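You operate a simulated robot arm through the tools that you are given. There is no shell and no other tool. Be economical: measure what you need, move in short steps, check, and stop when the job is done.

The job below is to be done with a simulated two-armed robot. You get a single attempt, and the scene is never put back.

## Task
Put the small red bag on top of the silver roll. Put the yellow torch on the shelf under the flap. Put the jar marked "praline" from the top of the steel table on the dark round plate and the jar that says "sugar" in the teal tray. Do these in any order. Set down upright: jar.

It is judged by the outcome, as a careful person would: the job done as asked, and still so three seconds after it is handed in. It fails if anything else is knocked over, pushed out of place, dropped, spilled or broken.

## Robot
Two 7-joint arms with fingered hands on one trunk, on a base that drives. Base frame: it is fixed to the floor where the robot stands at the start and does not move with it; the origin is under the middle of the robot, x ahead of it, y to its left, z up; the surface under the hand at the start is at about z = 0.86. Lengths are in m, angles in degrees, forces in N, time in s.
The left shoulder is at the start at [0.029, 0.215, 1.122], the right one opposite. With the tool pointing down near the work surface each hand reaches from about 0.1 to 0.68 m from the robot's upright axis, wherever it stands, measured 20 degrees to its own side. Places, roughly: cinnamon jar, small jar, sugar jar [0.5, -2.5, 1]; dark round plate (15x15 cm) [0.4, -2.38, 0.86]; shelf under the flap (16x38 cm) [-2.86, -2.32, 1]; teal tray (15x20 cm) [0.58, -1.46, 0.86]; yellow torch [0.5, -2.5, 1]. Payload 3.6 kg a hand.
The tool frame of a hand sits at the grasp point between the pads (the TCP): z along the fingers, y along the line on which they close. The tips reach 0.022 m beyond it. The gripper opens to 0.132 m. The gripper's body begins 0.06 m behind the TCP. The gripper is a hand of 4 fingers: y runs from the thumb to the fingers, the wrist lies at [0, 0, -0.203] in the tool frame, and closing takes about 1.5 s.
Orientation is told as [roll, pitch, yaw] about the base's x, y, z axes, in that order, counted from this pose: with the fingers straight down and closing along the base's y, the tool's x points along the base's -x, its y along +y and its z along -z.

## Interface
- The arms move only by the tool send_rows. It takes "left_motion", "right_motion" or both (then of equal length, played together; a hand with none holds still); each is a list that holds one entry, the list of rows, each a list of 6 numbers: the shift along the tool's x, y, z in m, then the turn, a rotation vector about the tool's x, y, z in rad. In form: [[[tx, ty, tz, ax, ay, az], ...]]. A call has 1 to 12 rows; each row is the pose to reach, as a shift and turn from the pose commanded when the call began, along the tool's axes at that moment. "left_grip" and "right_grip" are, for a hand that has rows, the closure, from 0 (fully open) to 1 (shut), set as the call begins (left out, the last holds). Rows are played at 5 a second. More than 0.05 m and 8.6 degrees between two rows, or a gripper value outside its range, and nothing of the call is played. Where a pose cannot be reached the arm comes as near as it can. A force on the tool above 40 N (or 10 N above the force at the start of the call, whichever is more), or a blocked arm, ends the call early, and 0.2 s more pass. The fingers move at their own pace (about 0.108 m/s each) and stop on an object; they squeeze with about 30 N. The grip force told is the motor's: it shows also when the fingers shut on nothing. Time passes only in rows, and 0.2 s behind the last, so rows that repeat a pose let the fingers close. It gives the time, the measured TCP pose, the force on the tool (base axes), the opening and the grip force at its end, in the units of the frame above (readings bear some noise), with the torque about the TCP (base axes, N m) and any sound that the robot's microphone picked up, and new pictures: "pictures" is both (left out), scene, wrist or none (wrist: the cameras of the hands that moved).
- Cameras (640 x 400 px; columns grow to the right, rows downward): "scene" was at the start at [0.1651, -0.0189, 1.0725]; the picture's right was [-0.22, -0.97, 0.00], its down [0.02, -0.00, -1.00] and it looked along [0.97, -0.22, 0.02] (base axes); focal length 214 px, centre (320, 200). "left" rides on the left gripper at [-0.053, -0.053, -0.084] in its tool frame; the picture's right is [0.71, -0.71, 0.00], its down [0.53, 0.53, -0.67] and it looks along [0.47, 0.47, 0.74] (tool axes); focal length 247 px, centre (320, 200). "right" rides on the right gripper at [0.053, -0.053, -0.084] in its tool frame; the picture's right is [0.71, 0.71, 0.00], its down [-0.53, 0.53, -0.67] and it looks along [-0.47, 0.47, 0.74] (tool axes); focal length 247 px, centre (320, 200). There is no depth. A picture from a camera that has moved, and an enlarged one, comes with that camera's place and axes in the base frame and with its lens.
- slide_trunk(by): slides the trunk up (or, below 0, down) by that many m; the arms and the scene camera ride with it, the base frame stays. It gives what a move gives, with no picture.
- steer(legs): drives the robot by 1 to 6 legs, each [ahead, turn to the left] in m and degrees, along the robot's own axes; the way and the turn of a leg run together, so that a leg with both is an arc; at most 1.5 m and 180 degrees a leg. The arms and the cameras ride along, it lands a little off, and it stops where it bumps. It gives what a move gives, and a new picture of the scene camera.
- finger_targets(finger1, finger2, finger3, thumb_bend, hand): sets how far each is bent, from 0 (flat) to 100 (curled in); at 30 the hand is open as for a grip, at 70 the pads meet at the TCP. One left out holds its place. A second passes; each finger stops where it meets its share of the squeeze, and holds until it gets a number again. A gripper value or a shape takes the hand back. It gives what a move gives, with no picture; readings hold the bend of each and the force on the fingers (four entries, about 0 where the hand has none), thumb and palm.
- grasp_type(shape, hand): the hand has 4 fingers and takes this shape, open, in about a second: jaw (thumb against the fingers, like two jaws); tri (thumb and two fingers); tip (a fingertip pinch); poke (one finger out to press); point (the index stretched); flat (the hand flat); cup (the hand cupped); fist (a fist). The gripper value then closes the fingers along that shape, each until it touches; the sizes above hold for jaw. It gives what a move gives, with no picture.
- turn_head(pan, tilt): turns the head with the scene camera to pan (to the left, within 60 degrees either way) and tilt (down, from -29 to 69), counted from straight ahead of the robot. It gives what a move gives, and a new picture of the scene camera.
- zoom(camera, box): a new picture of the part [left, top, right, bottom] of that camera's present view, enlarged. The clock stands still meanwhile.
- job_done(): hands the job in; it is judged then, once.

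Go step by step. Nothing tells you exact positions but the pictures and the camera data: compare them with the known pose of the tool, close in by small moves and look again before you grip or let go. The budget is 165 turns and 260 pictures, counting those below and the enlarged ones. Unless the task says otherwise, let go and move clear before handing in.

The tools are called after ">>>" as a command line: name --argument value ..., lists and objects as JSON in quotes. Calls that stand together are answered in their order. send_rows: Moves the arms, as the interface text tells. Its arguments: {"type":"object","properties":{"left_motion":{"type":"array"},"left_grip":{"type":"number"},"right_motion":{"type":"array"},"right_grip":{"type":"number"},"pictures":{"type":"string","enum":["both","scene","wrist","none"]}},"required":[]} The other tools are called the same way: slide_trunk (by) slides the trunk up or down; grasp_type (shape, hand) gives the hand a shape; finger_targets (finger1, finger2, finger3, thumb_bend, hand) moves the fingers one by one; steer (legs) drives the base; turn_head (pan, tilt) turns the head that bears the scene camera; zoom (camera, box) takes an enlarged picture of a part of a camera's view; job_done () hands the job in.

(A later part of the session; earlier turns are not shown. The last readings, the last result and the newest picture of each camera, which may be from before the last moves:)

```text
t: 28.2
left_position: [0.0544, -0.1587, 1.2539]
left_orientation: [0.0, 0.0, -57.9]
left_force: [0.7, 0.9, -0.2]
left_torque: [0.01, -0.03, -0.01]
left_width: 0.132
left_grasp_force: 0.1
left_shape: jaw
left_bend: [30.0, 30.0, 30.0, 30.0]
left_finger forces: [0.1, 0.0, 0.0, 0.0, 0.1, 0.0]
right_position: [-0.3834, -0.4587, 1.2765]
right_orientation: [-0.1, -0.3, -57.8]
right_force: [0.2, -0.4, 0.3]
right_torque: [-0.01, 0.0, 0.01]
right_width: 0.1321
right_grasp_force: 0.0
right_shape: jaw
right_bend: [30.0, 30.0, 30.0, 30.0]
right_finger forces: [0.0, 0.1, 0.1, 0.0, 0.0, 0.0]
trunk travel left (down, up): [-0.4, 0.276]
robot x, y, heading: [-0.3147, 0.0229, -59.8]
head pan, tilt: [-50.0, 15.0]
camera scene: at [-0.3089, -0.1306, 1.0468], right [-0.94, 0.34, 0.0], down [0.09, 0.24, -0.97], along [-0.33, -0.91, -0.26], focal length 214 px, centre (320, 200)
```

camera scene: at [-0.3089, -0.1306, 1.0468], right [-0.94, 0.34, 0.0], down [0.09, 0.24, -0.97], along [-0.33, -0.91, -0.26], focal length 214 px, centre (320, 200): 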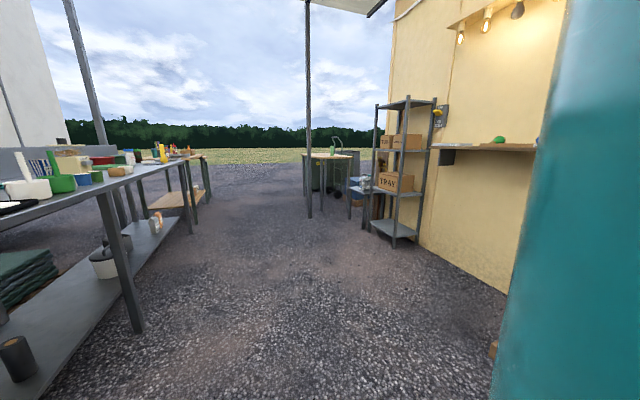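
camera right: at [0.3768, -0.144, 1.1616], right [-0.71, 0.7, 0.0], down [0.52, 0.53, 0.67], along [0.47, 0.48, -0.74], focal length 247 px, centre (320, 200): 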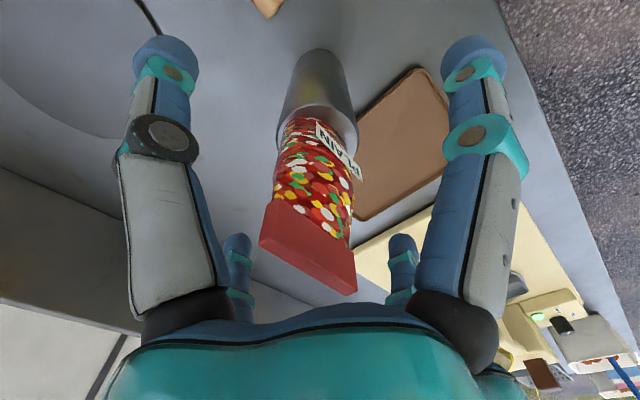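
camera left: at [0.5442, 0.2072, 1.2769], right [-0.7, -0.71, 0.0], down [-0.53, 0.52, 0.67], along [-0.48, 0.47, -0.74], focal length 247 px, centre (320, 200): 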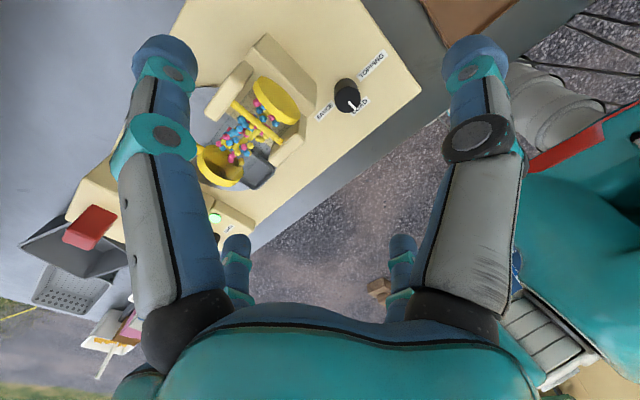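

The turn was blocked at heading -60, probably by something behind my left side. I'll go forward a little and finish the turn.

>>> steer --legs '[[0.2, 0], [0, -32]]'

```text
t: 31.4
left_position: [0.0053, -0.5003, 1.2545]
left_orientation: [-0.1, 0.2, -89.6]
left_force: [0.5, -0.1, 0.1]
left_torque: [-0.01, -0.03, 0.04]
left_width: 0.1319
left_grasp_force: 0.0
left_shape: jaw
left_bend: [30.0, 30.0, 30.0, 30.0]
left_finger forces: [0.0, 0.0, 0.1, 0.1, 0.0, 0.1]
right_position: [-0.5251, -0.5256, 1.2759]
right_orientation: [0.1, -0.1, -89.6]
right_force: [0.1, 0.2, -0.2]
right_torque: [0.0, 0.0, 0.0]
right_width: 0.132
right_grasp_force: 0.0
right_shape: jaw
right_bend: [30.0, 30.0, 30.0, 30.0]
right_finger forces: [0.0, 0.0, 0.1, 0.0, 0.0, 0.0]
trunk travel left (down, up): [-0.4, 0.276]
robot x, y, heading: [-0.1944, -0.1508, -91.0]
head pan, tilt: [-50.0, 15.0]
camera scene: at [-0.2659, -0.2859, 1.0467], right [-0.63, 0.78, 0.0], down [0.2, 0.16, -0.97], along [-0.75, -0.6, -0.26], focal length 214 px, centre (320, 200)
```

scene: 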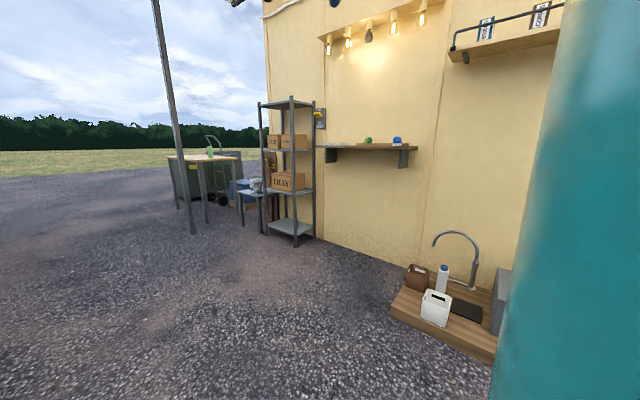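

I'm now facing along the aisle. I'll zoom on the far wall shelf, then drive along to the jars area.

>>> zoom --camera "scene" --box '[240, 80, 480, 230]'

>>> steer --legs '[[1.3, 0]]'

>>> turn_head --pan 50 --tilt 20

```text
2.67 times, centred on (360, 155) of scene
camera zoom: at [-0.2659, -0.2859, 1.0467], right [-0.63, 0.78, 0.0], down [0.2, 0.16, -0.97], along [-0.75, -0.6, -0.26], focal length 572 px, centre (213, 320)
```

zoom: 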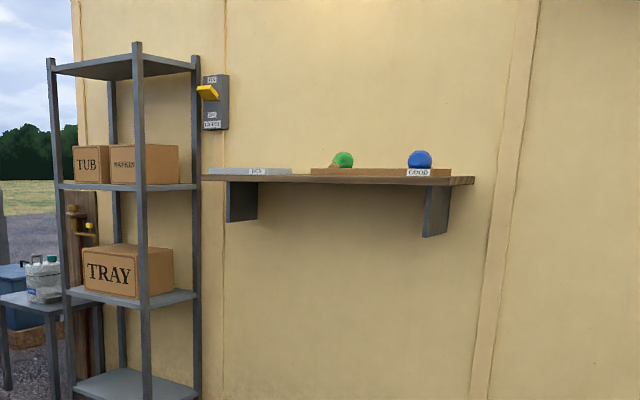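

```text
t: 38.0
left_position: [-0.0303, -1.8073, 1.2549]
left_orientation: [-0.2, 0.0, -90.0]
left_force: [-0.5, 0.2, 0.9]
left_torque: [-0.01, 0.0, 0.01]
left_width: 0.1322
left_grasp_force: 0.2
left_shape: jaw
left_bend: [30.0, 30.0, 30.0, 30.0]
left_finger forces: [0.1, 0.0, 0.0, 0.0, 0.0, 0.0]
right_position: [-0.5606, -1.8285, 1.2778]
right_orientation: [0.2, -0.2, -89.9]
right_force: [-0.3, 0.6, 0.0]
right_torque: [-0.03, 0.02, 0.01]
right_width: 0.132
right_grasp_force: 0.0
right_shape: jaw
right_bend: [30.0, 30.0, 30.0, 30.0]
right_finger forces: [0.0, 0.0, 0.1, 0.0, 0.0, 0.0]
trunk travel left (down, up): [-0.4, 0.276]
robot x, y, heading: [-0.2211, -1.4567, -91.6]
head pan, tilt: [-50.0, 15.0]
camera scene: at [-0.2989, -1.5903, 1.0468], right [-0.62, 0.78, 0.0], down [0.2, 0.16, -0.97], along [-0.76, -0.6, -0.26], focal length 214 px, centre (320, 200)
```

scene: 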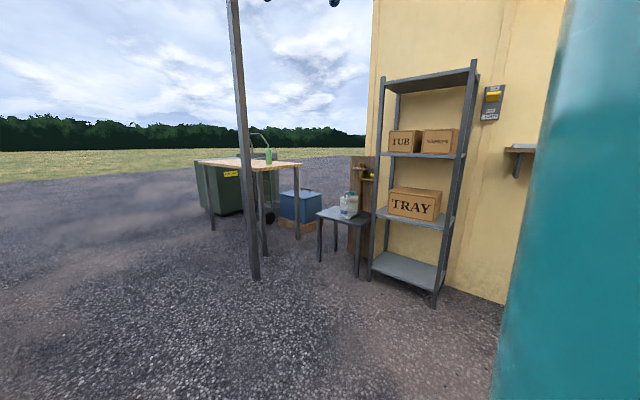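

```text
t: 39.7
left_position: [-0.0308, -1.8058, 1.2558]
left_orientation: [-0.2, -0.1, -90.0]
left_force: [0.3, -1.1, -0.2]
left_torque: [-0.01, 0.04, 0.02]
left_width: 0.1319
left_grasp_force: 0.1
left_shape: jaw
left_bend: [30.0, 30.0, 30.0, 30.0]
left_finger forces: [0.0, 0.1, 0.0, 0.0, 0.1, 0.0]
right_position: [-0.5602, -1.8271, 1.2772]
right_orientation: [0.1, -0.2, -90.0]
right_force: [-0.2, -0.1, -0.9]
right_torque: [0.0, -0.01, 0.02]
right_width: 0.1319
right_grasp_force: 0.0
right_shape: jaw
right_bend: [30.0, 30.0, 30.0, 30.0]
right_finger forces: [0.0, 0.0, 0.0, 0.0, 0.0, 0.0]
trunk travel left (down, up): [-0.4, 0.276]
robot x, y, heading: [-0.2214, -1.4559, -91.5]
head pan, tilt: [50.0, 20.0]
camera scene: at [-0.1561, -1.5938, 1.0387], right [-0.66, -0.75, 0.0], down [-0.26, 0.23, -0.94], along [0.7, -0.62, -0.34], focal length 214 px, centre (320, 200)
```

scene: 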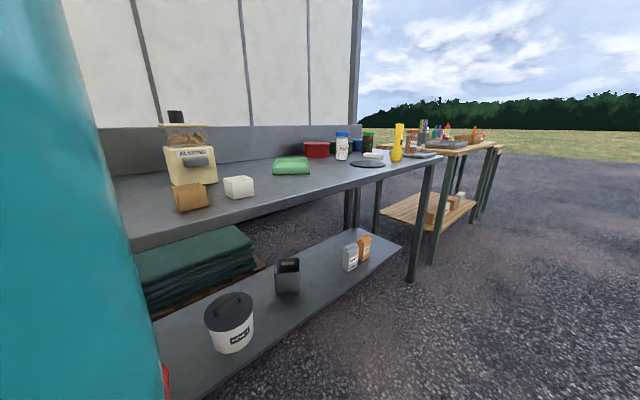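

The counter here holds the jars, dark plate and yellow torch further on. I'll drive closer and turn left to face it.

>>> steer --legs '[[0.8, 0], [0, 91]]'

>>> turn_head --pan 0 --tilt 25

```text
t: 47.1
left_position: [0.1487, -2.1601, 1.2558]
left_orientation: [-0.3, 0.0, -14.6]
left_force: [0.0, 0.1, 1.1]
left_torque: [-0.07, -0.01, 0.0]
left_width: 0.132
left_grasp_force: 0.1
left_shape: jaw
left_bend: [30.0, 30.0, 30.0, 30.0]
left_finger forces: [0.0, 0.0, 0.1, 0.1, 0.0, 0.1]
right_position: [0.0378, -2.6787, 1.2775]
right_orientation: [0.0, -0.1, -14.4]
right_force: [0.0, -0.4, 0.7]
right_torque: [-0.05, -0.01, 0.0]
right_width: 0.1319
right_grasp_force: 0.2
right_shape: jaw
right_bend: [30.0, 30.0, 30.0, 30.0]
right_finger forces: [0.0, 0.0, 0.0, 0.0, 0.1, 0.0]
trunk travel left (down, up): [-0.4, 0.276]
robot x, y, heading: [-0.2558, -2.3109, -13.9]
head pan, tilt: [50.0, 20.0]
stopped in leg 2: the robot was blocked; the commanded pose is now the measured one
camera scene: at [-0.1046, -2.2725, 1.0384], right [0.59, -0.81, 0.0], down [-0.28, -0.2, -0.94], along [0.76, 0.55, -0.34], focal length 214 px, centre (320, 200)
```

scene: 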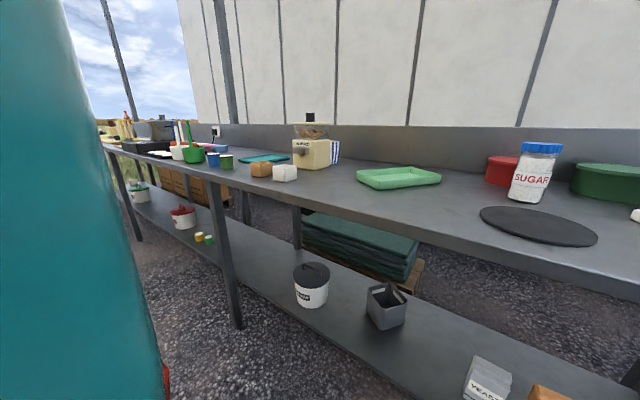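

```text
t: 48.3
left_position: [0.1485, -2.1635, 1.2551]
left_orientation: [-0.1, 0.0, -14.8]
left_force: [0.8, 0.4, -0.5]
left_torque: [0.0, 0.0, 0.01]
left_width: 0.1322
left_grasp_force: 0.0
left_shape: jaw
left_bend: [30.0, 30.0, 30.0, 30.0]
left_finger forces: [0.0, 0.0, 0.0, 0.0, 0.0, 0.0]
right_position: [0.0366, -2.6817, 1.2783]
right_orientation: [0.0, 0.0, -14.5]
right_force: [0.9, 0.1, -0.2]
right_torque: [-0.02, 0.0, 0.01]
right_width: 0.1321
right_grasp_force: 0.0
right_shape: jaw
right_bend: [30.0, 30.0, 30.0, 30.0]
right_finger forces: [0.1, 0.0, 0.0, 0.0, 0.0, 0.0]
trunk travel left (down, up): [-0.4, 0.276]
robot x, y, heading: [-0.2533, -2.3155, -14.0]
head pan, tilt: [0.0, 25.0]
camera scene: at [-0.0916, -2.3518, 1.0306], right [-0.24, -0.97, 0.0], down [-0.41, 0.1, -0.91], along [0.88, -0.22, -0.42], focal length 214 px, centre (320, 200)
```

scene: 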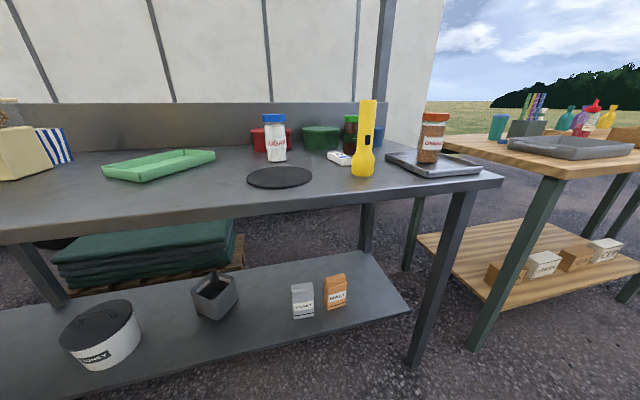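

Now I see the sugar jar, dark plate, yellow torch, and jars near the grey tray. I'll zoom in on them.

>>> zoom --camera "scene" --box '[230, 90, 390, 200]'

>>> zoom --camera "scene" --box '[330, 80, 490, 190]'

```text
3.64 times, centred on (310, 145) of scene
camera zoom: at [-0.0916, -2.3518, 1.0306], right [-0.24, -0.97, 0.0], down [-0.41, 0.1, -0.91], along [0.88, -0.22, -0.42], focal length 780 px, centre (356, 400)
```

zoom: 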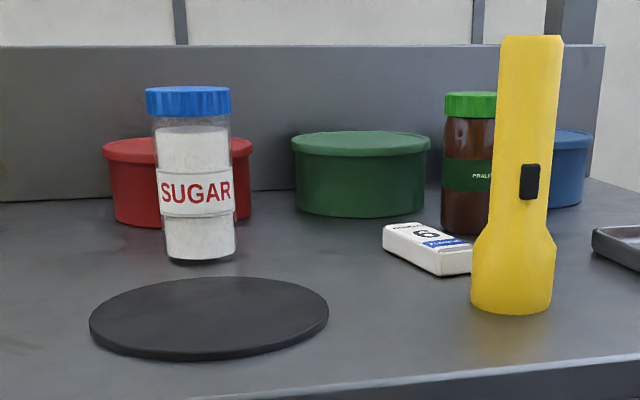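

```text
3.64 times, centred on (410, 135) of scene
camera zoom: at [-0.0916, -2.3518, 1.0306], right [-0.24, -0.97, 0.0], down [-0.41, 0.1, -0.91], along [0.88, -0.22, -0.42], focal length 780 px, centre (-7, 436)
```

zoom: 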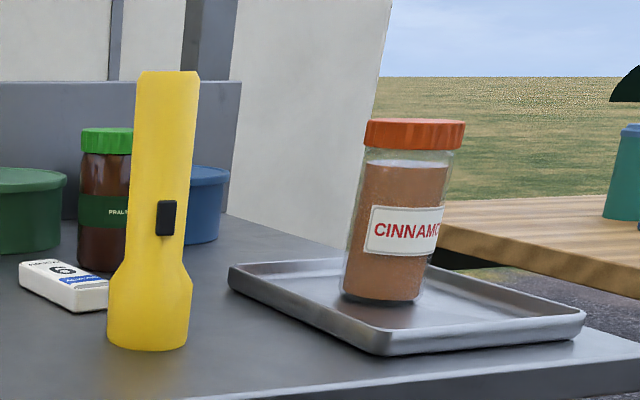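

The praline jar (green lid) is behind the torch at about [0.63, -2.645], sugar is at [0.585, -2.38], and the torch stands at [0.40, -2.59] with its top at about 1.03. I'll move closer to the table.

>>> steer --legs '[[0.2, 0]]'

>>> turn_head --pan -5 --tilt 30

```text
t: 49.8
left_position: [0.3395, -2.2107, 1.2555]
left_orientation: [-0.2, 0.0, -14.5]
left_force: [-0.3, -0.2, 0.0]
left_torque: [-0.01, 0.02, 0.01]
left_width: 0.1321
left_grasp_force: 0.1
left_shape: jaw
left_bend: [30.0, 30.0, 30.0, 30.0]
left_finger forces: [0.0, 0.1, 0.0, 0.0, 0.0, 0.0]
right_position: [0.2283, -2.7287, 1.277]
right_orientation: [0.0, -0.1, -14.4]
right_force: [0.9, 0.2, 0.1]
right_torque: [0.02, 0.04, 0.03]
right_width: 0.1319
right_grasp_force: 0.0
right_shape: jaw
right_bend: [30.0, 30.0, 30.0, 30.0]
right_finger forces: [0.1, 0.0, 0.0, 0.1, 0.1, 0.0]
trunk travel left (down, up): [-0.4, 0.276]
robot x, y, heading: [-0.0678, -2.3566, -14.1]
head pan, tilt: [0.0, 25.0]
camera scene: at [0.0997, -2.3994, 1.0303], right [-0.24, -0.97, 0.0], down [-0.41, 0.1, -0.91], along [0.88, -0.22, -0.42], focal length 214 px, centre (320, 200)
```

scene: 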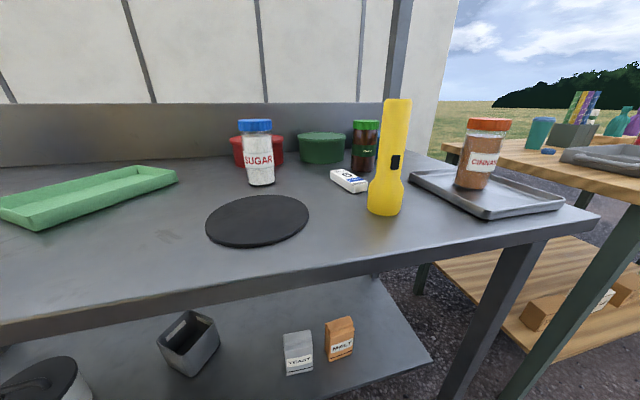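

```text
t: 50.5
left_position: [0.3365, -2.2104, 1.2565]
left_orientation: [-0.1, -0.2, -14.6]
left_force: [0.1, -0.8, -0.1]
left_torque: [-0.04, -0.01, -0.03]
left_width: 0.1321
left_grasp_force: 0.0
left_shape: jaw
left_bend: [30.0, 30.0, 30.0, 30.0]
left_finger forces: [0.1, 0.0, 0.0, 0.0, 0.0, 0.1]
right_position: [0.2268, -2.73, 1.2788]
right_orientation: [0.2, -0.2, -14.4]
right_force: [0.4, 0.1, 0.1]
right_torque: [0.03, 0.02, 0.0]
right_width: 0.1321
right_grasp_force: 0.1
right_shape: jaw
right_bend: [30.0, 30.0, 30.0, 30.0]
right_finger forces: [0.0, 0.1, 0.0, 0.0, 0.1, 0.0]
trunk travel left (down, up): [-0.4, 0.276]
robot x, y, heading: [-0.0689, -2.3619, -13.8]
head pan, tilt: [-5.0, 30.0]
camera scene: at [0.0943, -2.4061, 1.0227], right [-0.32, -0.95, 0.0], down [-0.47, 0.16, -0.87], along [0.82, -0.28, -0.5], focal length 214 px, centre (320, 200)
```

scene: 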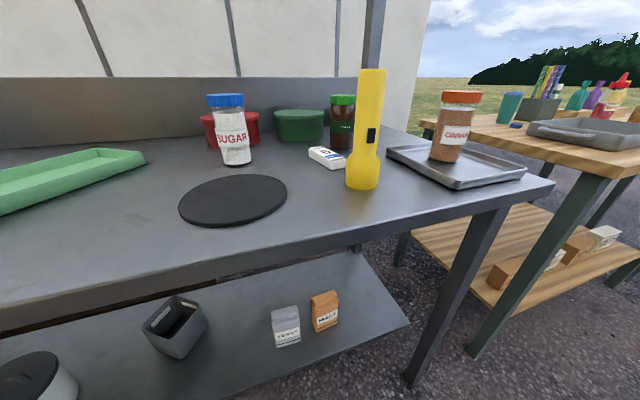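

The torch is at about [0.396, -2.588] with its top at 1.03. I'll bring the right hand over it at a safe height.

>>> send_rows --right_motion '[[[-0.025, 0.035, 0, 0, 0, 0], [-0.05, 0.07, 0.01, 0, 0, 0], [-0.075, 0.105, 0.03, 0, 0, 0], [-0.1, 0.14, 0.06, 0, 0, 0], [-0.128, 0.18, 0.09, 0, 0, 0], [-0.128, 0.18, 0.13, 0, 0, 0], [-0.128, 0.18, 0.15, 0, 0, 0], [-0.128, 0.18, 0.15, 0, 0, 0]]]'

```text
refused: row 4 steps farther than a row can; nothing moved
```

>>> send_rows --right_motion '[[[-0.02, 0.028, 0, 0, 0, 0], [-0.04, 0.056, 0.01, 0, 0, 0], [-0.06, 0.084, 0.03, 0, 0, 0], [-0.08, 0.112, 0.05, 0, 0, 0], [-0.1, 0.14, 0.07, 0, 0, 0], [-0.12, 0.168, 0.09, 0, 0, 0], [-0.128, 0.18, 0.12, 0, 0, 0], [-0.128, 0.18, 0.15, 0, 0, 0], [-0.128, 0.18, 0.15, 0, 0, 0]]]'

```text
t: 52.5
left_position: [0.3385, -2.2108, 1.257]
left_orientation: [-0.1, -0.1, -14.6]
left_force: [0.7, -0.7, 0.5]
left_torque: [-0.01, -0.03, 0.0]
left_width: 0.1321
left_grasp_force: 0.1
left_shape: jaw
left_bend: [30.0, 30.0, 30.0, 30.0]
left_finger forces: [0.0, 0.0, 0.0, 0.0, 0.0, 0.0]
right_position: [0.397, -2.5852, 1.1267]
right_orientation: [0.1, -0.2, -14.3]
right_force: [0.3, -0.1, 0.5]
right_torque: [0.01, -0.05, 0.01]
right_width: 0.1318
right_grasp_force: 0.0
right_shape: jaw
right_bend: [30.0, 30.0, 30.0, 30.0]
right_finger forces: [0.0, 0.0, 0.0, 0.0, 0.0, 0.0]
trunk travel left (down, up): [-0.4, 0.276]
robot x, y, heading: [-0.0643, -2.3591, -13.8]
head pan, tilt: [-5.0, 30.0]
camera scene: at [0.0945, -2.4061, 1.0226], right [-0.32, -0.95, 0.0], down [-0.47, 0.16, -0.87], along [0.82, -0.28, -0.5], focal length 214 px, centre (320, 200)
camera right: at [0.3303, -2.6263, 1.2122], right [-0.51, 0.86, 0.0], down [0.64, 0.38, 0.67], along [0.58, 0.34, -0.74], focal length 247 px, centre (320, 200)
```

scene: 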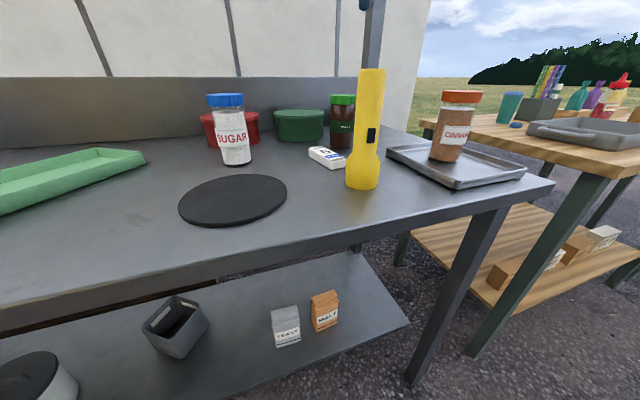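
right: 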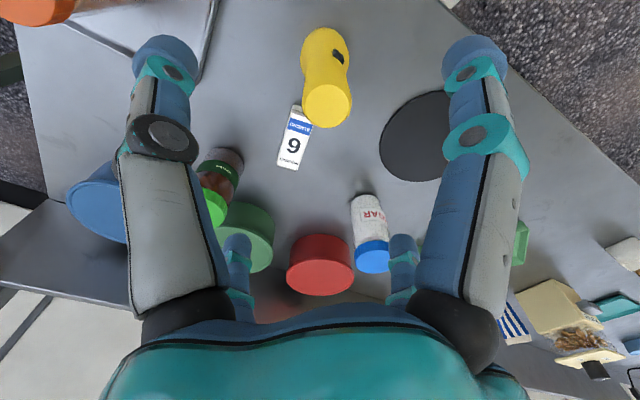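

The hand is centred over the torch to within 1 cm. I'll descend onto the handle.

>>> send_rows --right_motion '[[[0.003, -0.001, 0.03, 0, 0, 0], [0.006, -0.002, 0.06, 0, 0, 0], [0.006, -0.002, 0.09, 0, 0, 0], [0.006, -0.002, 0.12, 0, 0, 0], [0.006, -0.002, 0.142, 0, 0, 0], [0.006, -0.002, 0.142, 0, 0, 0]]]'

```text
t: 53.9
left_position: [0.3379, -2.2107, 1.2569]
left_orientation: [-0.1, -0.1, -14.5]
left_force: [0.2, -0.5, 0.5]
left_torque: [0.02, 0.0, -0.02]
left_width: 0.132
left_grasp_force: 0.2
left_shape: jaw
left_bend: [30.0, 30.0, 30.0, 30.0]
left_finger forces: [0.0, 0.1, 0.0, 0.1, 0.0, 0.0]
right_position: [0.3897, -2.5853, 0.9884]
right_orientation: [0.1, -0.1, -14.4]
right_force: [-0.8, 0.3, 0.0]
right_torque: [0.0, 0.03, -0.01]
right_width: 0.1319
right_grasp_force: 0.0
right_shape: jaw
right_bend: [30.0, 30.0, 30.0, 30.0]
right_finger forces: [0.0, 0.1, 0.0, 0.1, 0.0, 0.1]
trunk travel left (down, up): [-0.4, 0.276]
robot x, y, heading: [-0.0608, -2.3598, -13.8]
head pan, tilt: [-5.0, 30.0]
camera scene: at [0.0945, -2.4062, 1.0226], right [-0.32, -0.95, 0.0], down [-0.47, 0.16, -0.87], along [0.82, -0.28, -0.5], focal length 214 px, centre (320, 200)
camera right: at [0.3235, -2.6259, 1.0726], right [-0.51, 0.86, 0.0], down [0.64, 0.38, 0.67], along [0.58, 0.34, -0.74], focal length 247 px, centre (320, 200)
```

scene: 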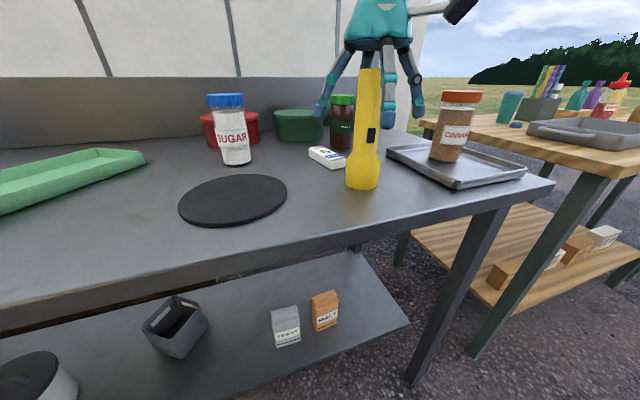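
right: 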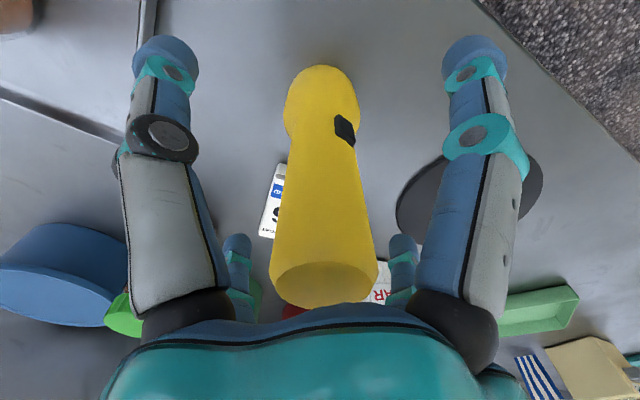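

Geometry checks out: the tool point lies on the torch handle. I'll close the right hand.

>>> send_rows --right_motion '[[[0, 0, 0, 0, 0, 0], [0, 0, 0, 0, 0, 0], [0, 0, 0, 0, 0, 0], [0, 0, 0, 0, 0, 0], [0, 0, 0, 0, 0, 0], [0, 0, 0, 0, 0, 0], [0, 0, 0, 0, 0, 0], [0, 0, 0, 0, 0, 0]]]' --right_grip 1

```text
t: 55.7
left_position: [0.3378, -2.21, 1.2566]
left_orientation: [-0.1, 0.0, -14.5]
left_force: [-0.3, 0.5, 0.3]
left_torque: [0.01, -0.01, 0.02]
left_width: 0.1321
left_grasp_force: 0.0
left_shape: jaw
left_bend: [30.0, 30.0, 30.0, 30.0]
left_finger forces: [0.1, 0.0, 0.0, 0.0, 0.1, 0.1]
right_position: [0.3901, -2.5866, 0.9877]
right_orientation: [0.1, -0.1, -14.4]
right_force: [-0.3, 0.1, -0.1]
right_torque: [-0.01, -0.02, 0.0]
right_width: 0.031
right_grasp_force: 29.6
right_shape: jaw
right_bend: [78.0, 78.0, 78.0, 70.0]
right_finger forces: [26.7, 26.9, 26.7, 0.1, 27.1, 0.0]
trunk travel left (down, up): [-0.4, 0.276]
robot x, y, heading: [-0.0644, -2.3633, -13.8]
head pan, tilt: [-5.0, 30.0]
camera scene: at [0.0948, -2.4063, 1.0225], right [-0.32, -0.95, 0.0], down [-0.47, 0.16, -0.87], along [0.82, -0.28, -0.5], focal length 214 px, centre (320, 200)
camera right: at [0.3238, -2.6261, 1.0728], right [-0.51, 0.86, 0.0], down [0.64, 0.38, 0.67], along [0.58, 0.34, -0.74], focal length 247 px, centre (320, 200)
```

scene: 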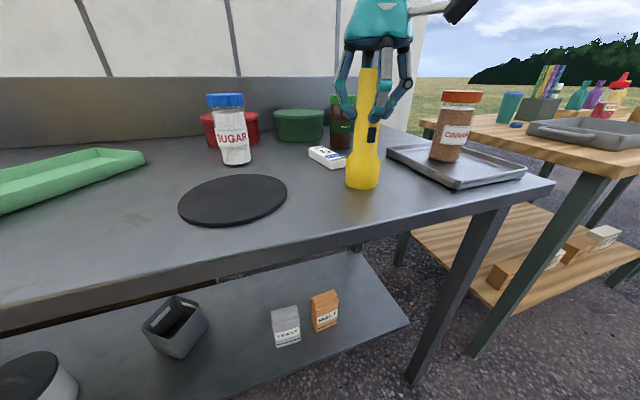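
right: 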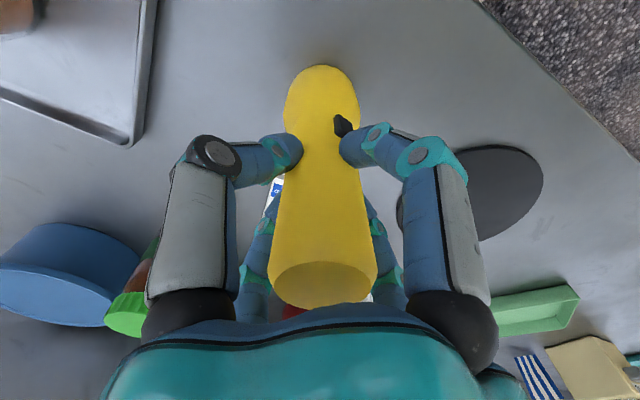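

The torch is gripped evenly. I'll lift it and swing it to my right side, out of the way.

>>> send_rows --right_motion '[[[0, 0, -0.03, 0, 0, 0], [0, 0, -0.07, 0, 0, 0], [0, 0, -0.11, 0, 0, 0], [0, 0, -0.15, 0, 0, 0], [0, 0, -0.19, 0, 0, 0], [0, 0, -0.23, 0, 0, 0], [0.0, -0.01, -0.27, 0, 0, 0], [0.02, -0.05, -0.28, 0, 0, 0], [0.05, -0.08, -0.28, 0, 0, 0], [0.08, -0.11, -0.28, 0, 0, 0], [0.11, -0.14, -0.28, 0, 0, 0], [0.13, -0.17, -0.28, 0, 0, 0]]]'

```text
t: 58.3
left_position: [0.3374, -2.2105, 1.257]
left_orientation: [0.0, -0.1, -14.5]
left_force: [-0.9, 0.3, -0.7]
left_torque: [0.0, -0.02, -0.02]
left_width: 0.1319
left_grasp_force: 0.1
left_shape: jaw
left_bend: [30.0, 30.0, 30.0, 30.0]
left_finger forces: [0.0, 0.0, 0.0, 0.0, 0.0, 0.1]
right_position: [0.2189, -2.7214, 1.263]
right_orientation: [0.2, -0.1, -14.4]
right_force: [-0.1, 0.0, -2.6]
right_torque: [0.01, -0.01, 0.0]
right_width: 0.0307
right_grasp_force: 30.0
right_shape: jaw
right_bend: [78.0, 78.0, 78.0, 70.0]
right_finger forces: [26.6, 27.0, 26.9, 0.1, 27.1, 0.0]
trunk travel left (down, up): [-0.4, 0.276]
robot x, y, heading: [-0.0656, -2.3607, -13.7]
head pan, tilt: [-5.0, 30.0]
camera scene: at [0.0939, -2.4068, 1.0227], right [-0.32, -0.95, 0.0], down [-0.47, 0.16, -0.87], along [0.82, -0.28, -0.5], focal length 214 px, centre (320, 200)
camera right: at [0.1524, -2.7626, 1.3498], right [-0.51, 0.86, 0.0], down [0.64, 0.38, 0.67], along [0.58, 0.34, -0.74], focal length 247 px, centre (320, 200)
```

scene: 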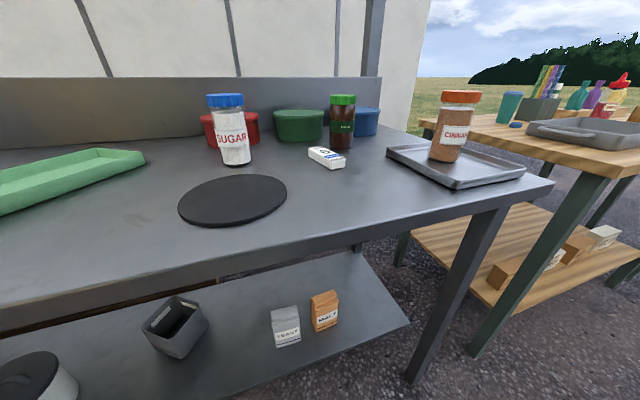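
right: 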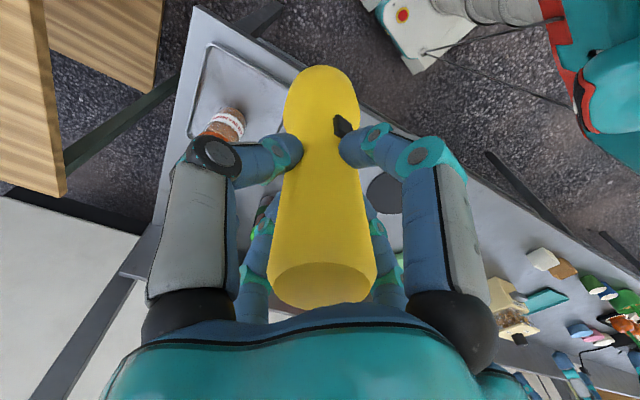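

Sugar is at about [0.576, -2.377] with its top near 1.0. I'll bring the left hand above it.

>>> send_rows --left_motion '[[[-0.04, -0.015, 0, 0, 0, 0], [-0.08, -0.03, 0, 0, 0, 0], [-0.12, -0.045, 0, 0, 0, 0], [-0.16, -0.06, 0.01, 0, 0, 0], [-0.2, -0.075, 0.03, 0, 0, 0], [-0.23, -0.09, 0.06, 0, 0, 0], [-0.255, -0.1, 0.09, 0, 0, 0], [-0.273, -0.101, 0.12, 0, 0, 0], [-0.273, -0.101, 0.15, 0, 0, 0], [-0.273, -0.101, 0.15, 0, 0, 0]]]'

```text
t: 60.5
left_position: [0.5643, -2.3703, 1.1062]
left_orientation: [-0.1, -0.1, -14.5]
left_force: [-0.2, 0.3, -0.3]
left_torque: [0.01, -0.03, -0.01]
left_width: 0.1319
left_grasp_force: 0.1
left_shape: jaw
left_bend: [30.0, 30.0, 30.0, 30.0]
left_finger forces: [0.0, 0.1, 0.0, 0.0, 0.0, 0.0]
left hand out of reach, approached as far as the arm can: row 6, 7, 8, 9, 10
right_position: [0.2197, -2.7227, 1.2647]
right_orientation: [0.3, -0.1, -14.5]
right_force: [-0.2, 0.0, -2.6]
right_torque: [-0.02, 0.03, 0.02]
right_width: 0.031
right_grasp_force: 30.0
right_shape: jaw
right_bend: [78.0, 78.0, 78.0, 70.0]
right_finger forces: [26.6, 27.1, 26.7, 0.0, 27.0, 0.0]
trunk travel left (down, up): [-0.4, 0.276]
robot x, y, heading: [-0.0635, -2.3621, -14.2]
head pan, tilt: [-5.0, 30.0]
camera scene: at [0.0946, -2.4068, 1.0226], right [-0.32, -0.95, 0.0], down [-0.47, 0.16, -0.87], along [0.82, -0.28, -0.5], focal length 214 px, centre (320, 200)
camera left: at [0.6026, -2.4363, 1.1899], right [-0.86, -0.51, 0.0], down [-0.38, 0.64, 0.67], along [-0.34, 0.58, -0.74], focal length 247 px, centre (320, 200)
```

scene: 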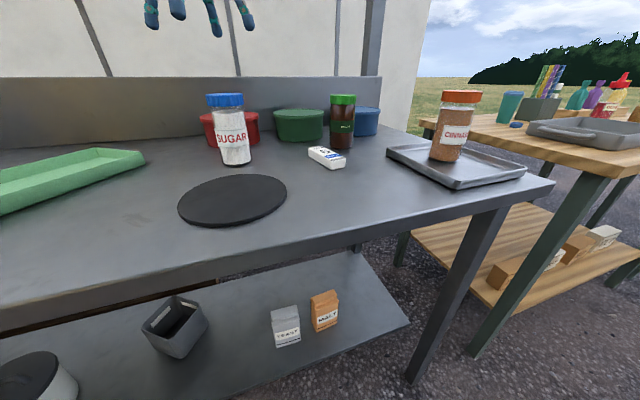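
left: 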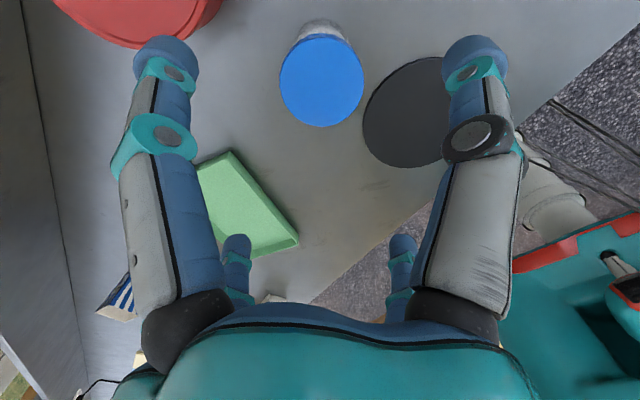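

The lid reads at about [0.574, -2.388]. I'll descend partway with a small correction and re-check.

>>> send_rows --left_motion '[[[-0.001, -0.005, 0.03, 0, 0, 0], [-0.002, -0.01, 0.06, 0, 0, 0], [-0.002, -0.011, 0.09, 0, 0, 0], [-0.002, -0.011, 0.11, 0, 0, 0], [-0.002, -0.011, 0.11, 0, 0, 0]]]' --pictures "wrist"

```text
t: 61.7
left_position: [0.575, -2.3888, 0.9964]
left_orientation: [0.0, 0.0, -14.5]
left_force: [0.5, 0.9, 0.8]
left_torque: [0.03, 0.01, 0.02]
left_width: 0.1319
left_grasp_force: 0.1
left_shape: jaw
left_bend: [30.0, 30.0, 30.0, 30.0]
left_finger forces: [0.1, 0.0, 0.1, 0.0, 0.0, 0.1]
left hand out of reach, approached as far as the arm can: row 2, 3, 4, 5
right_position: [0.2198, -2.7218, 1.2646]
right_orientation: [0.2, -0.1, -14.4]
right_force: [0.8, 0.0, -2.2]
right_torque: [0.02, 0.01, 0.02]
right_width: 0.0308
right_grasp_force: 29.7
right_shape: jaw
right_bend: [78.0, 78.0, 78.0, 70.0]
right_finger forces: [26.6, 26.9, 26.8, 0.1, 27.1, 0.0]
trunk travel left (down, up): [-0.4, 0.276]
robot x, y, heading: [-0.0657, -2.3579, -13.9]
head pan, tilt: [-5.0, 30.0]
camera left: at [0.6129, -2.4548, 1.0806], right [-0.86, -0.51, 0.0], down [-0.38, 0.64, 0.67], along [-0.34, 0.58, -0.74], focal length 247 px, centre (320, 200)
```

left: 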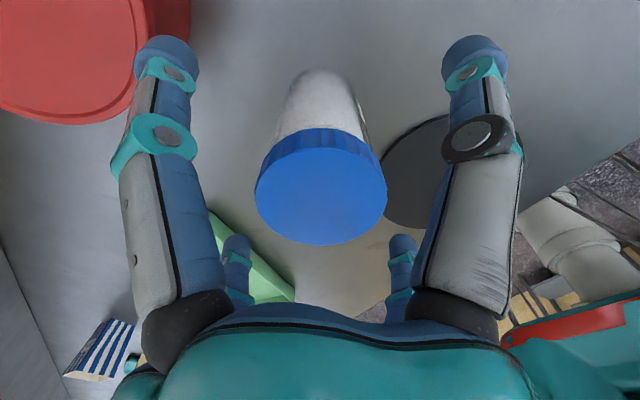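

Aligned with the lid to within a few mm. I'll descend to grip height, then close.

>>> send_rows --left_motion '[[[0, 0, 0.02, 0, 0, 0], [0, 0, 0.04, 0, 0, 0], [0, 0, 0.04, 0, 0, 0]]]' --pictures "none"

>>> send_rows --left_motion '[[[0, 0, 0, 0, 0, 0], [0, 0, 0, 0, 0, 0], [0, 0, 0, 0, 0, 0], [0, 0, 0, 0, 0, 0], [0, 0, 0, 0, 0, 0], [0, 0, 0, 0, 0, 0], [0, 0, 0, 0, 0, 0], [0, 0, 0, 0, 0, 0]]]' --left_grip 1

```text
t: 62.5
left_position: [0.5774, -2.389, 0.9559]
left_orientation: [0.0, -0.1, -14.6]
left_force: [0.1, 0.9, 0.0]
left_torque: [0.04, 0.0, 0.04]
left_width: 0.1322
left_grasp_force: 0.1
left_shape: jaw
left_bend: [30.0, 30.0, 30.0, 30.0]
left_finger forces: [0.0, 0.0, 0.0, 0.0, 0.1, 0.0]
right_position: [0.2203, -2.7225, 1.2648]
right_orientation: [0.2, -0.2, -14.5]
right_force: [0.0, 0.6, -1.8]
right_torque: [0.02, -0.04, 0.03]
right_width: 0.031
right_grasp_force: 30.0
right_shape: jaw
right_bend: [78.0, 78.0, 78.0, 70.0]
right_finger forces: [26.6, 27.0, 26.8, 0.0, 27.1, 0.1]
trunk travel left (down, up): [-0.4, 0.276]
robot x, y, heading: [-0.0693, -2.3593, -13.9]
head pan, tilt: [-5.0, 30.0]
```

```text
t: 64.3
left_position: [0.5771, -2.3894, 0.9571]
left_orientation: [-0.1, 0.1, -14.5]
left_force: [-0.6, 0.6, -0.7]
left_torque: [0.03, -0.01, -0.01]
left_width: 0.0499
left_grasp_force: 29.6
left_shape: jaw
left_bend: [78.0, 39.0, 34.0, 70.0]
left_finger forces: [26.8, 26.7, 28.0, 0.0, 25.8, 0.1]
right_position: [0.2212, -2.7221, 1.2644]
right_orientation: [0.2, 0.0, -14.3]
right_force: [-0.2, -0.6, -1.8]
right_torque: [-0.01, 0.01, 0.01]
right_width: 0.0311
right_grasp_force: 29.6
right_shape: jaw
right_bend: [78.0, 78.0, 78.0, 70.0]
right_finger forces: [26.6, 27.0, 26.8, 0.0, 27.1, 0.0]
trunk travel left (down, up): [-0.4, 0.276]
robot x, y, heading: [-0.0671, -2.3598, -14.1]
head pan, tilt: [-5.0, 30.0]
camera scene: at [0.095, -2.4064, 1.0225], right [-0.32, -0.95, 0.0], down [-0.47, 0.16, -0.87], along [0.82, -0.28, -0.5], focal length 214 px, centre (320, 200)
camera left: at [0.6161, -2.4546, 1.0407], right [-0.86, -0.51, 0.0], down [-0.38, 0.64, 0.67], along [-0.34, 0.58, -0.74], focal length 247 px, centre (320, 200)
```

scene: 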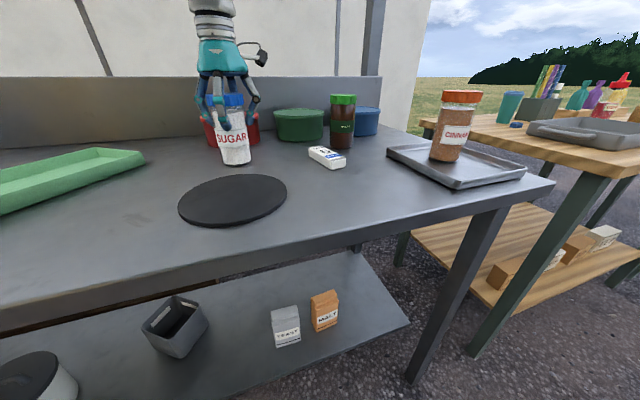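
left: 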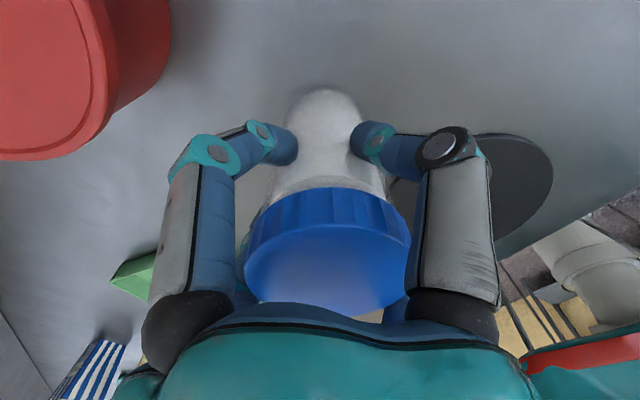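

Sugar is gripped. I'll lift it and draw it back toward me.

>>> send_rows --left_motion '[[[0, 0, -0.03, 0, 0, 0], [0, 0, -0.06, 0, 0, 0], [0.01, 0, -0.1, 0, 0, 0], [0.03, 0.01, -0.14, 0, 0, 0], [0.05, 0.02, -0.18, 0, 0, 0], [0.08, 0.03, -0.21, 0, 0, 0], [0.12, 0.04, -0.23, 0, 0, 0], [0.16, 0.055, -0.24, 0, 0, 0], [0.2, 0.07, -0.25, 0, 0, 0], [0.24, 0.085, -0.26, 0, 0, 0], [0.27, 0.1, -0.27, 0, 0, 0]]]'

```text
t: 66.9
left_position: [0.4375, -2.1955, 1.3217]
left_orientation: [-20.7, -1.3, 8.6]
left_force: [-1.0, -1.3, -2.5]
left_torque: [0.06, -0.05, 0.0]
left_width: 0.0492
left_grasp_force: 30.4
left_shape: jaw
left_bend: [78.0, 39.0, 34.0, 70.0]
left_finger forces: [27.6, 27.7, 28.4, 0.1, 26.3, 0.0]
left hand out of reach, approached as far as the arm can: row 4, 5, 6, 7, 8, 9
right_position: [0.2183, -2.7247, 1.2648]
right_orientation: [0.3, -0.1, -14.6]
right_force: [-1.1, -0.6, -2.3]
right_torque: [0.02, 0.0, -0.01]
right_width: 0.0309
right_grasp_force: 29.7
right_shape: jaw
right_bend: [78.0, 78.0, 78.0, 70.0]
right_finger forces: [26.8, 26.9, 26.9, 0.1, 27.2, 0.0]
trunk travel left (down, up): [-0.4, 0.276]
robot x, y, heading: [-0.0694, -2.3582, -13.9]
head pan, tilt: [-5.0, 30.0]
stopped in row 11 (left hand): the arm was blocked; the commanded pose is now the measured one
camera scene: at [0.0928, -2.408, 1.0228], right [-0.32, -0.95, 0.0], down [-0.47, 0.16, -0.87], along [0.82, -0.28, -0.5], focal length 214 px, centre (320, 200)
camera left: at [0.4905, -2.208, 1.4203], right [-0.61, -0.76, 0.23], down [-0.64, 0.64, 0.43], along [-0.47, 0.11, -0.87], focal length 247 px, centre (320, 200)
```

scene: 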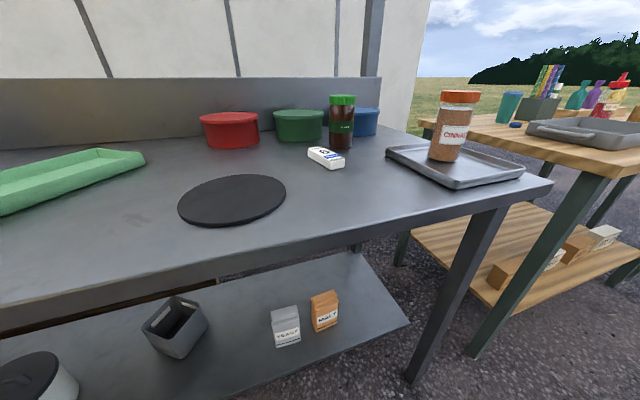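
left: 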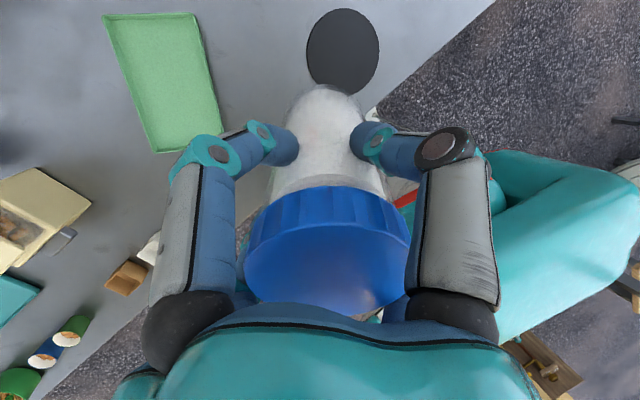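

The left arm hit a limit high up and tilted the jar about 20°. I'll bring it back level while lowering and retracting it.

>>> send_rows --left_motion '[[[0.015, 0.003, 0.009, -0.05, 0.014, 0.056], [0.03, 0.007, 0.018, -0.1, 0.027, 0.113], [0.044, 0.01, 0.027, -0.15, 0.041, 0.169], [0.059, 0.014, 0.036, -0.2, 0.054, 0.226], [0.073, 0.017, 0.045, -0.251, 0.068, 0.282], [0.088, 0.021, 0.054, -0.301, 0.081, 0.339], [0.103, 0.024, 0.063, -0.352, 0.095, 0.395], [0.103, 0.024, 0.063, -0.352, 0.095, 0.395]]]'

```text
t: 68.7
left_position: [0.3385, -2.2068, 1.2502]
left_orientation: [-0.1, 0.1, -14.6]
left_force: [-0.6, -0.2, -2.5]
left_torque: [-0.04, 0.0, -0.02]
left_width: 0.0496
left_grasp_force: 29.6
left_shape: jaw
left_bend: [78.0, 39.0, 34.0, 70.0]
left_finger forces: [27.5, 27.2, 28.5, 0.1, 26.5, 0.0]
right_position: [0.222, -2.7224, 1.2649]
right_orientation: [0.1, -0.1, -14.4]
right_force: [-0.6, 0.1, -2.6]
right_torque: [0.01, 0.0, 0.03]
right_width: 0.0307
right_grasp_force: 29.6
right_shape: jaw
right_bend: [78.0, 78.0, 78.0, 70.0]
right_finger forces: [26.7, 27.0, 27.0, 0.0, 27.3, 0.1]
trunk travel left (down, up): [-0.4, 0.276]
robot x, y, heading: [-0.066, -2.3591, -13.7]
head pan, tilt: [-5.0, 30.0]
camera scene: at [0.0949, -2.4061, 1.0225], right [-0.32, -0.95, 0.0], down [-0.47, 0.16, -0.87], along [0.82, -0.28, -0.5], focal length 214 px, centre (320, 200)
camera left: at [0.3775, -2.2728, 1.335], right [-0.86, -0.51, 0.0], down [-0.38, 0.64, 0.67], along [-0.34, 0.58, -0.74], focal length 247 px, centre (320, 200)
```

scene: 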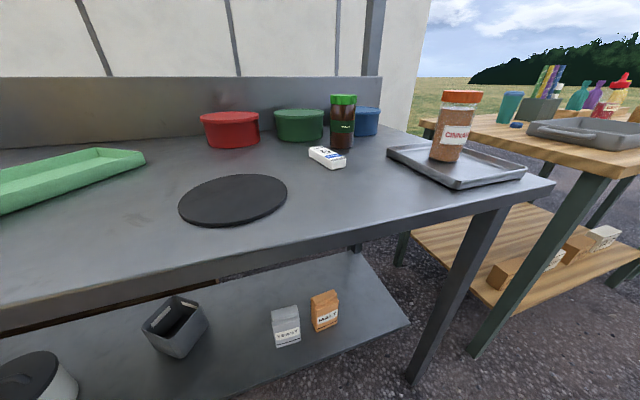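
left: 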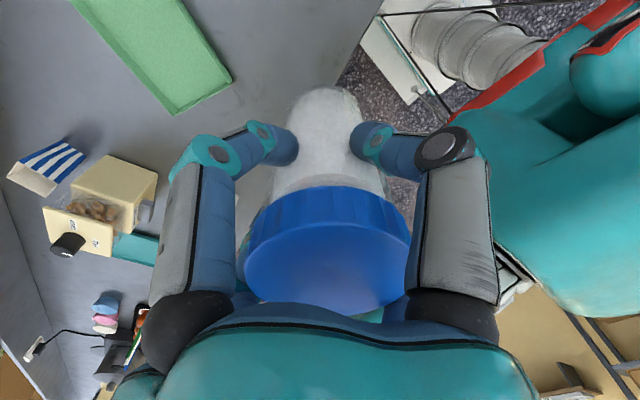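

The jar is level again. I'll back well away from the table and turn left to drive toward the teal tray at y≈-1.46.

>>> steer --legs '[[-0.45, 0], [0, 104]]'

```text
t: 73.9
left_position: [-0.39, -1.8347, 1.2511]
left_orientation: [-0.3, 0.1, 40.9]
left_force: [-0.5, -0.2, -3.6]
left_torque: [0.0, -0.06, 0.03]
left_width: 0.0494
left_grasp_force: 29.7
left_shape: jaw
left_bend: [78.0, 39.0, 34.0, 70.0]
left_finger forces: [28.2, 29.0, 29.2, 0.1, 27.0, 0.0]
right_position: [-0.0339, -2.2233, 1.2663]
right_orientation: [0.0, 0.0, 41.2]
right_force: [0.0, 0.1, -1.6]
right_torque: [0.0, -0.03, -0.02]
right_width: 0.0308
right_grasp_force: 29.7
right_shape: jaw
right_bend: [78.0, 78.0, 78.0, 70.0]
right_finger forces: [26.8, 28.7, 27.0, 0.0, 28.2, 0.0]
trunk travel left (down, up): [-0.4, 0.276]
robot x, y, heading: [-0.4703, -2.2888, 43.6]
head pan, tilt: [-5.0, 30.0]
stopped in leg 2: the robot was blocked; the commanded pose is now the measured one
camera scene: at [-0.343, -2.1758, 1.0225], right [0.62, -0.78, 0.0], down [-0.39, -0.31, -0.87], along [0.68, 0.54, -0.5], focal length 214 px, centre (320, 200)
```

scene: 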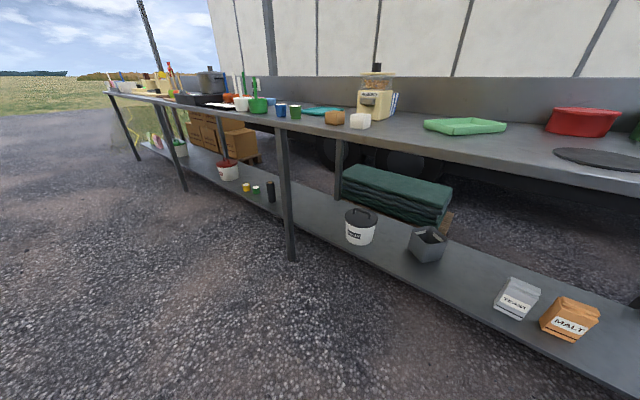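

The turn stopped at 43.6° with nothing visible nearby. I'll continue it in smaller pieces.

>>> steer --legs '[[0, 25], [0, 21]]'

```text
t: 76.8
left_position: [-0.7411, -1.92, 1.252]
left_orientation: [-0.1, 0.1, 87.6]
left_force: [1.1, -0.3, -3.7]
left_torque: [0.03, -0.01, -0.02]
left_width: 0.0495
left_grasp_force: 30.0
left_shape: jaw
left_bend: [78.0, 39.0, 34.0, 70.0]
left_finger forces: [27.2, 28.5, 29.4, 0.0, 27.0, 0.0]
right_position: [-0.2151, -1.9267, 1.2649]
right_orientation: [0.2, 0.0, 87.7]
right_force: [0.3, 0.4, -0.6]
right_torque: [0.0, 0.01, -0.03]
right_width: 0.0306
right_grasp_force: 30.2
right_shape: jaw
right_bend: [78.0, 78.0, 78.0, 70.0]
right_finger forces: [26.4, 28.3, 26.9, 0.1, 28.2, 0.1]
trunk travel left (down, up): [-0.4, 0.276]
robot x, y, heading: [-0.4329, -2.2921, 89.8]
head pan, tilt: [-5.0, 30.0]
camera scene: at [-0.4229, -2.1184, 1.0224], right [1.0, -0.09, 0.0], down [-0.05, -0.5, -0.86], along [0.08, 0.86, -0.5], focal length 214 px, centre (320, 200)
```

scene: 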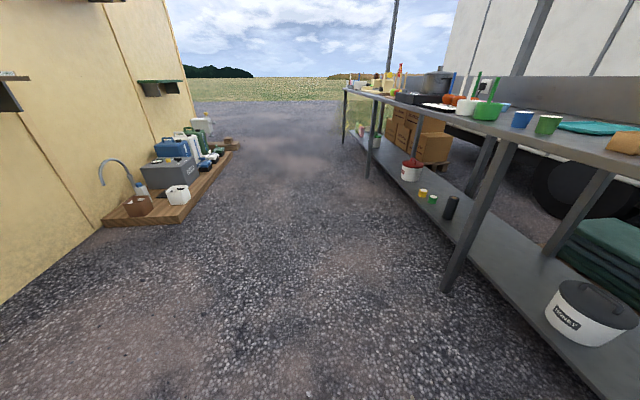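

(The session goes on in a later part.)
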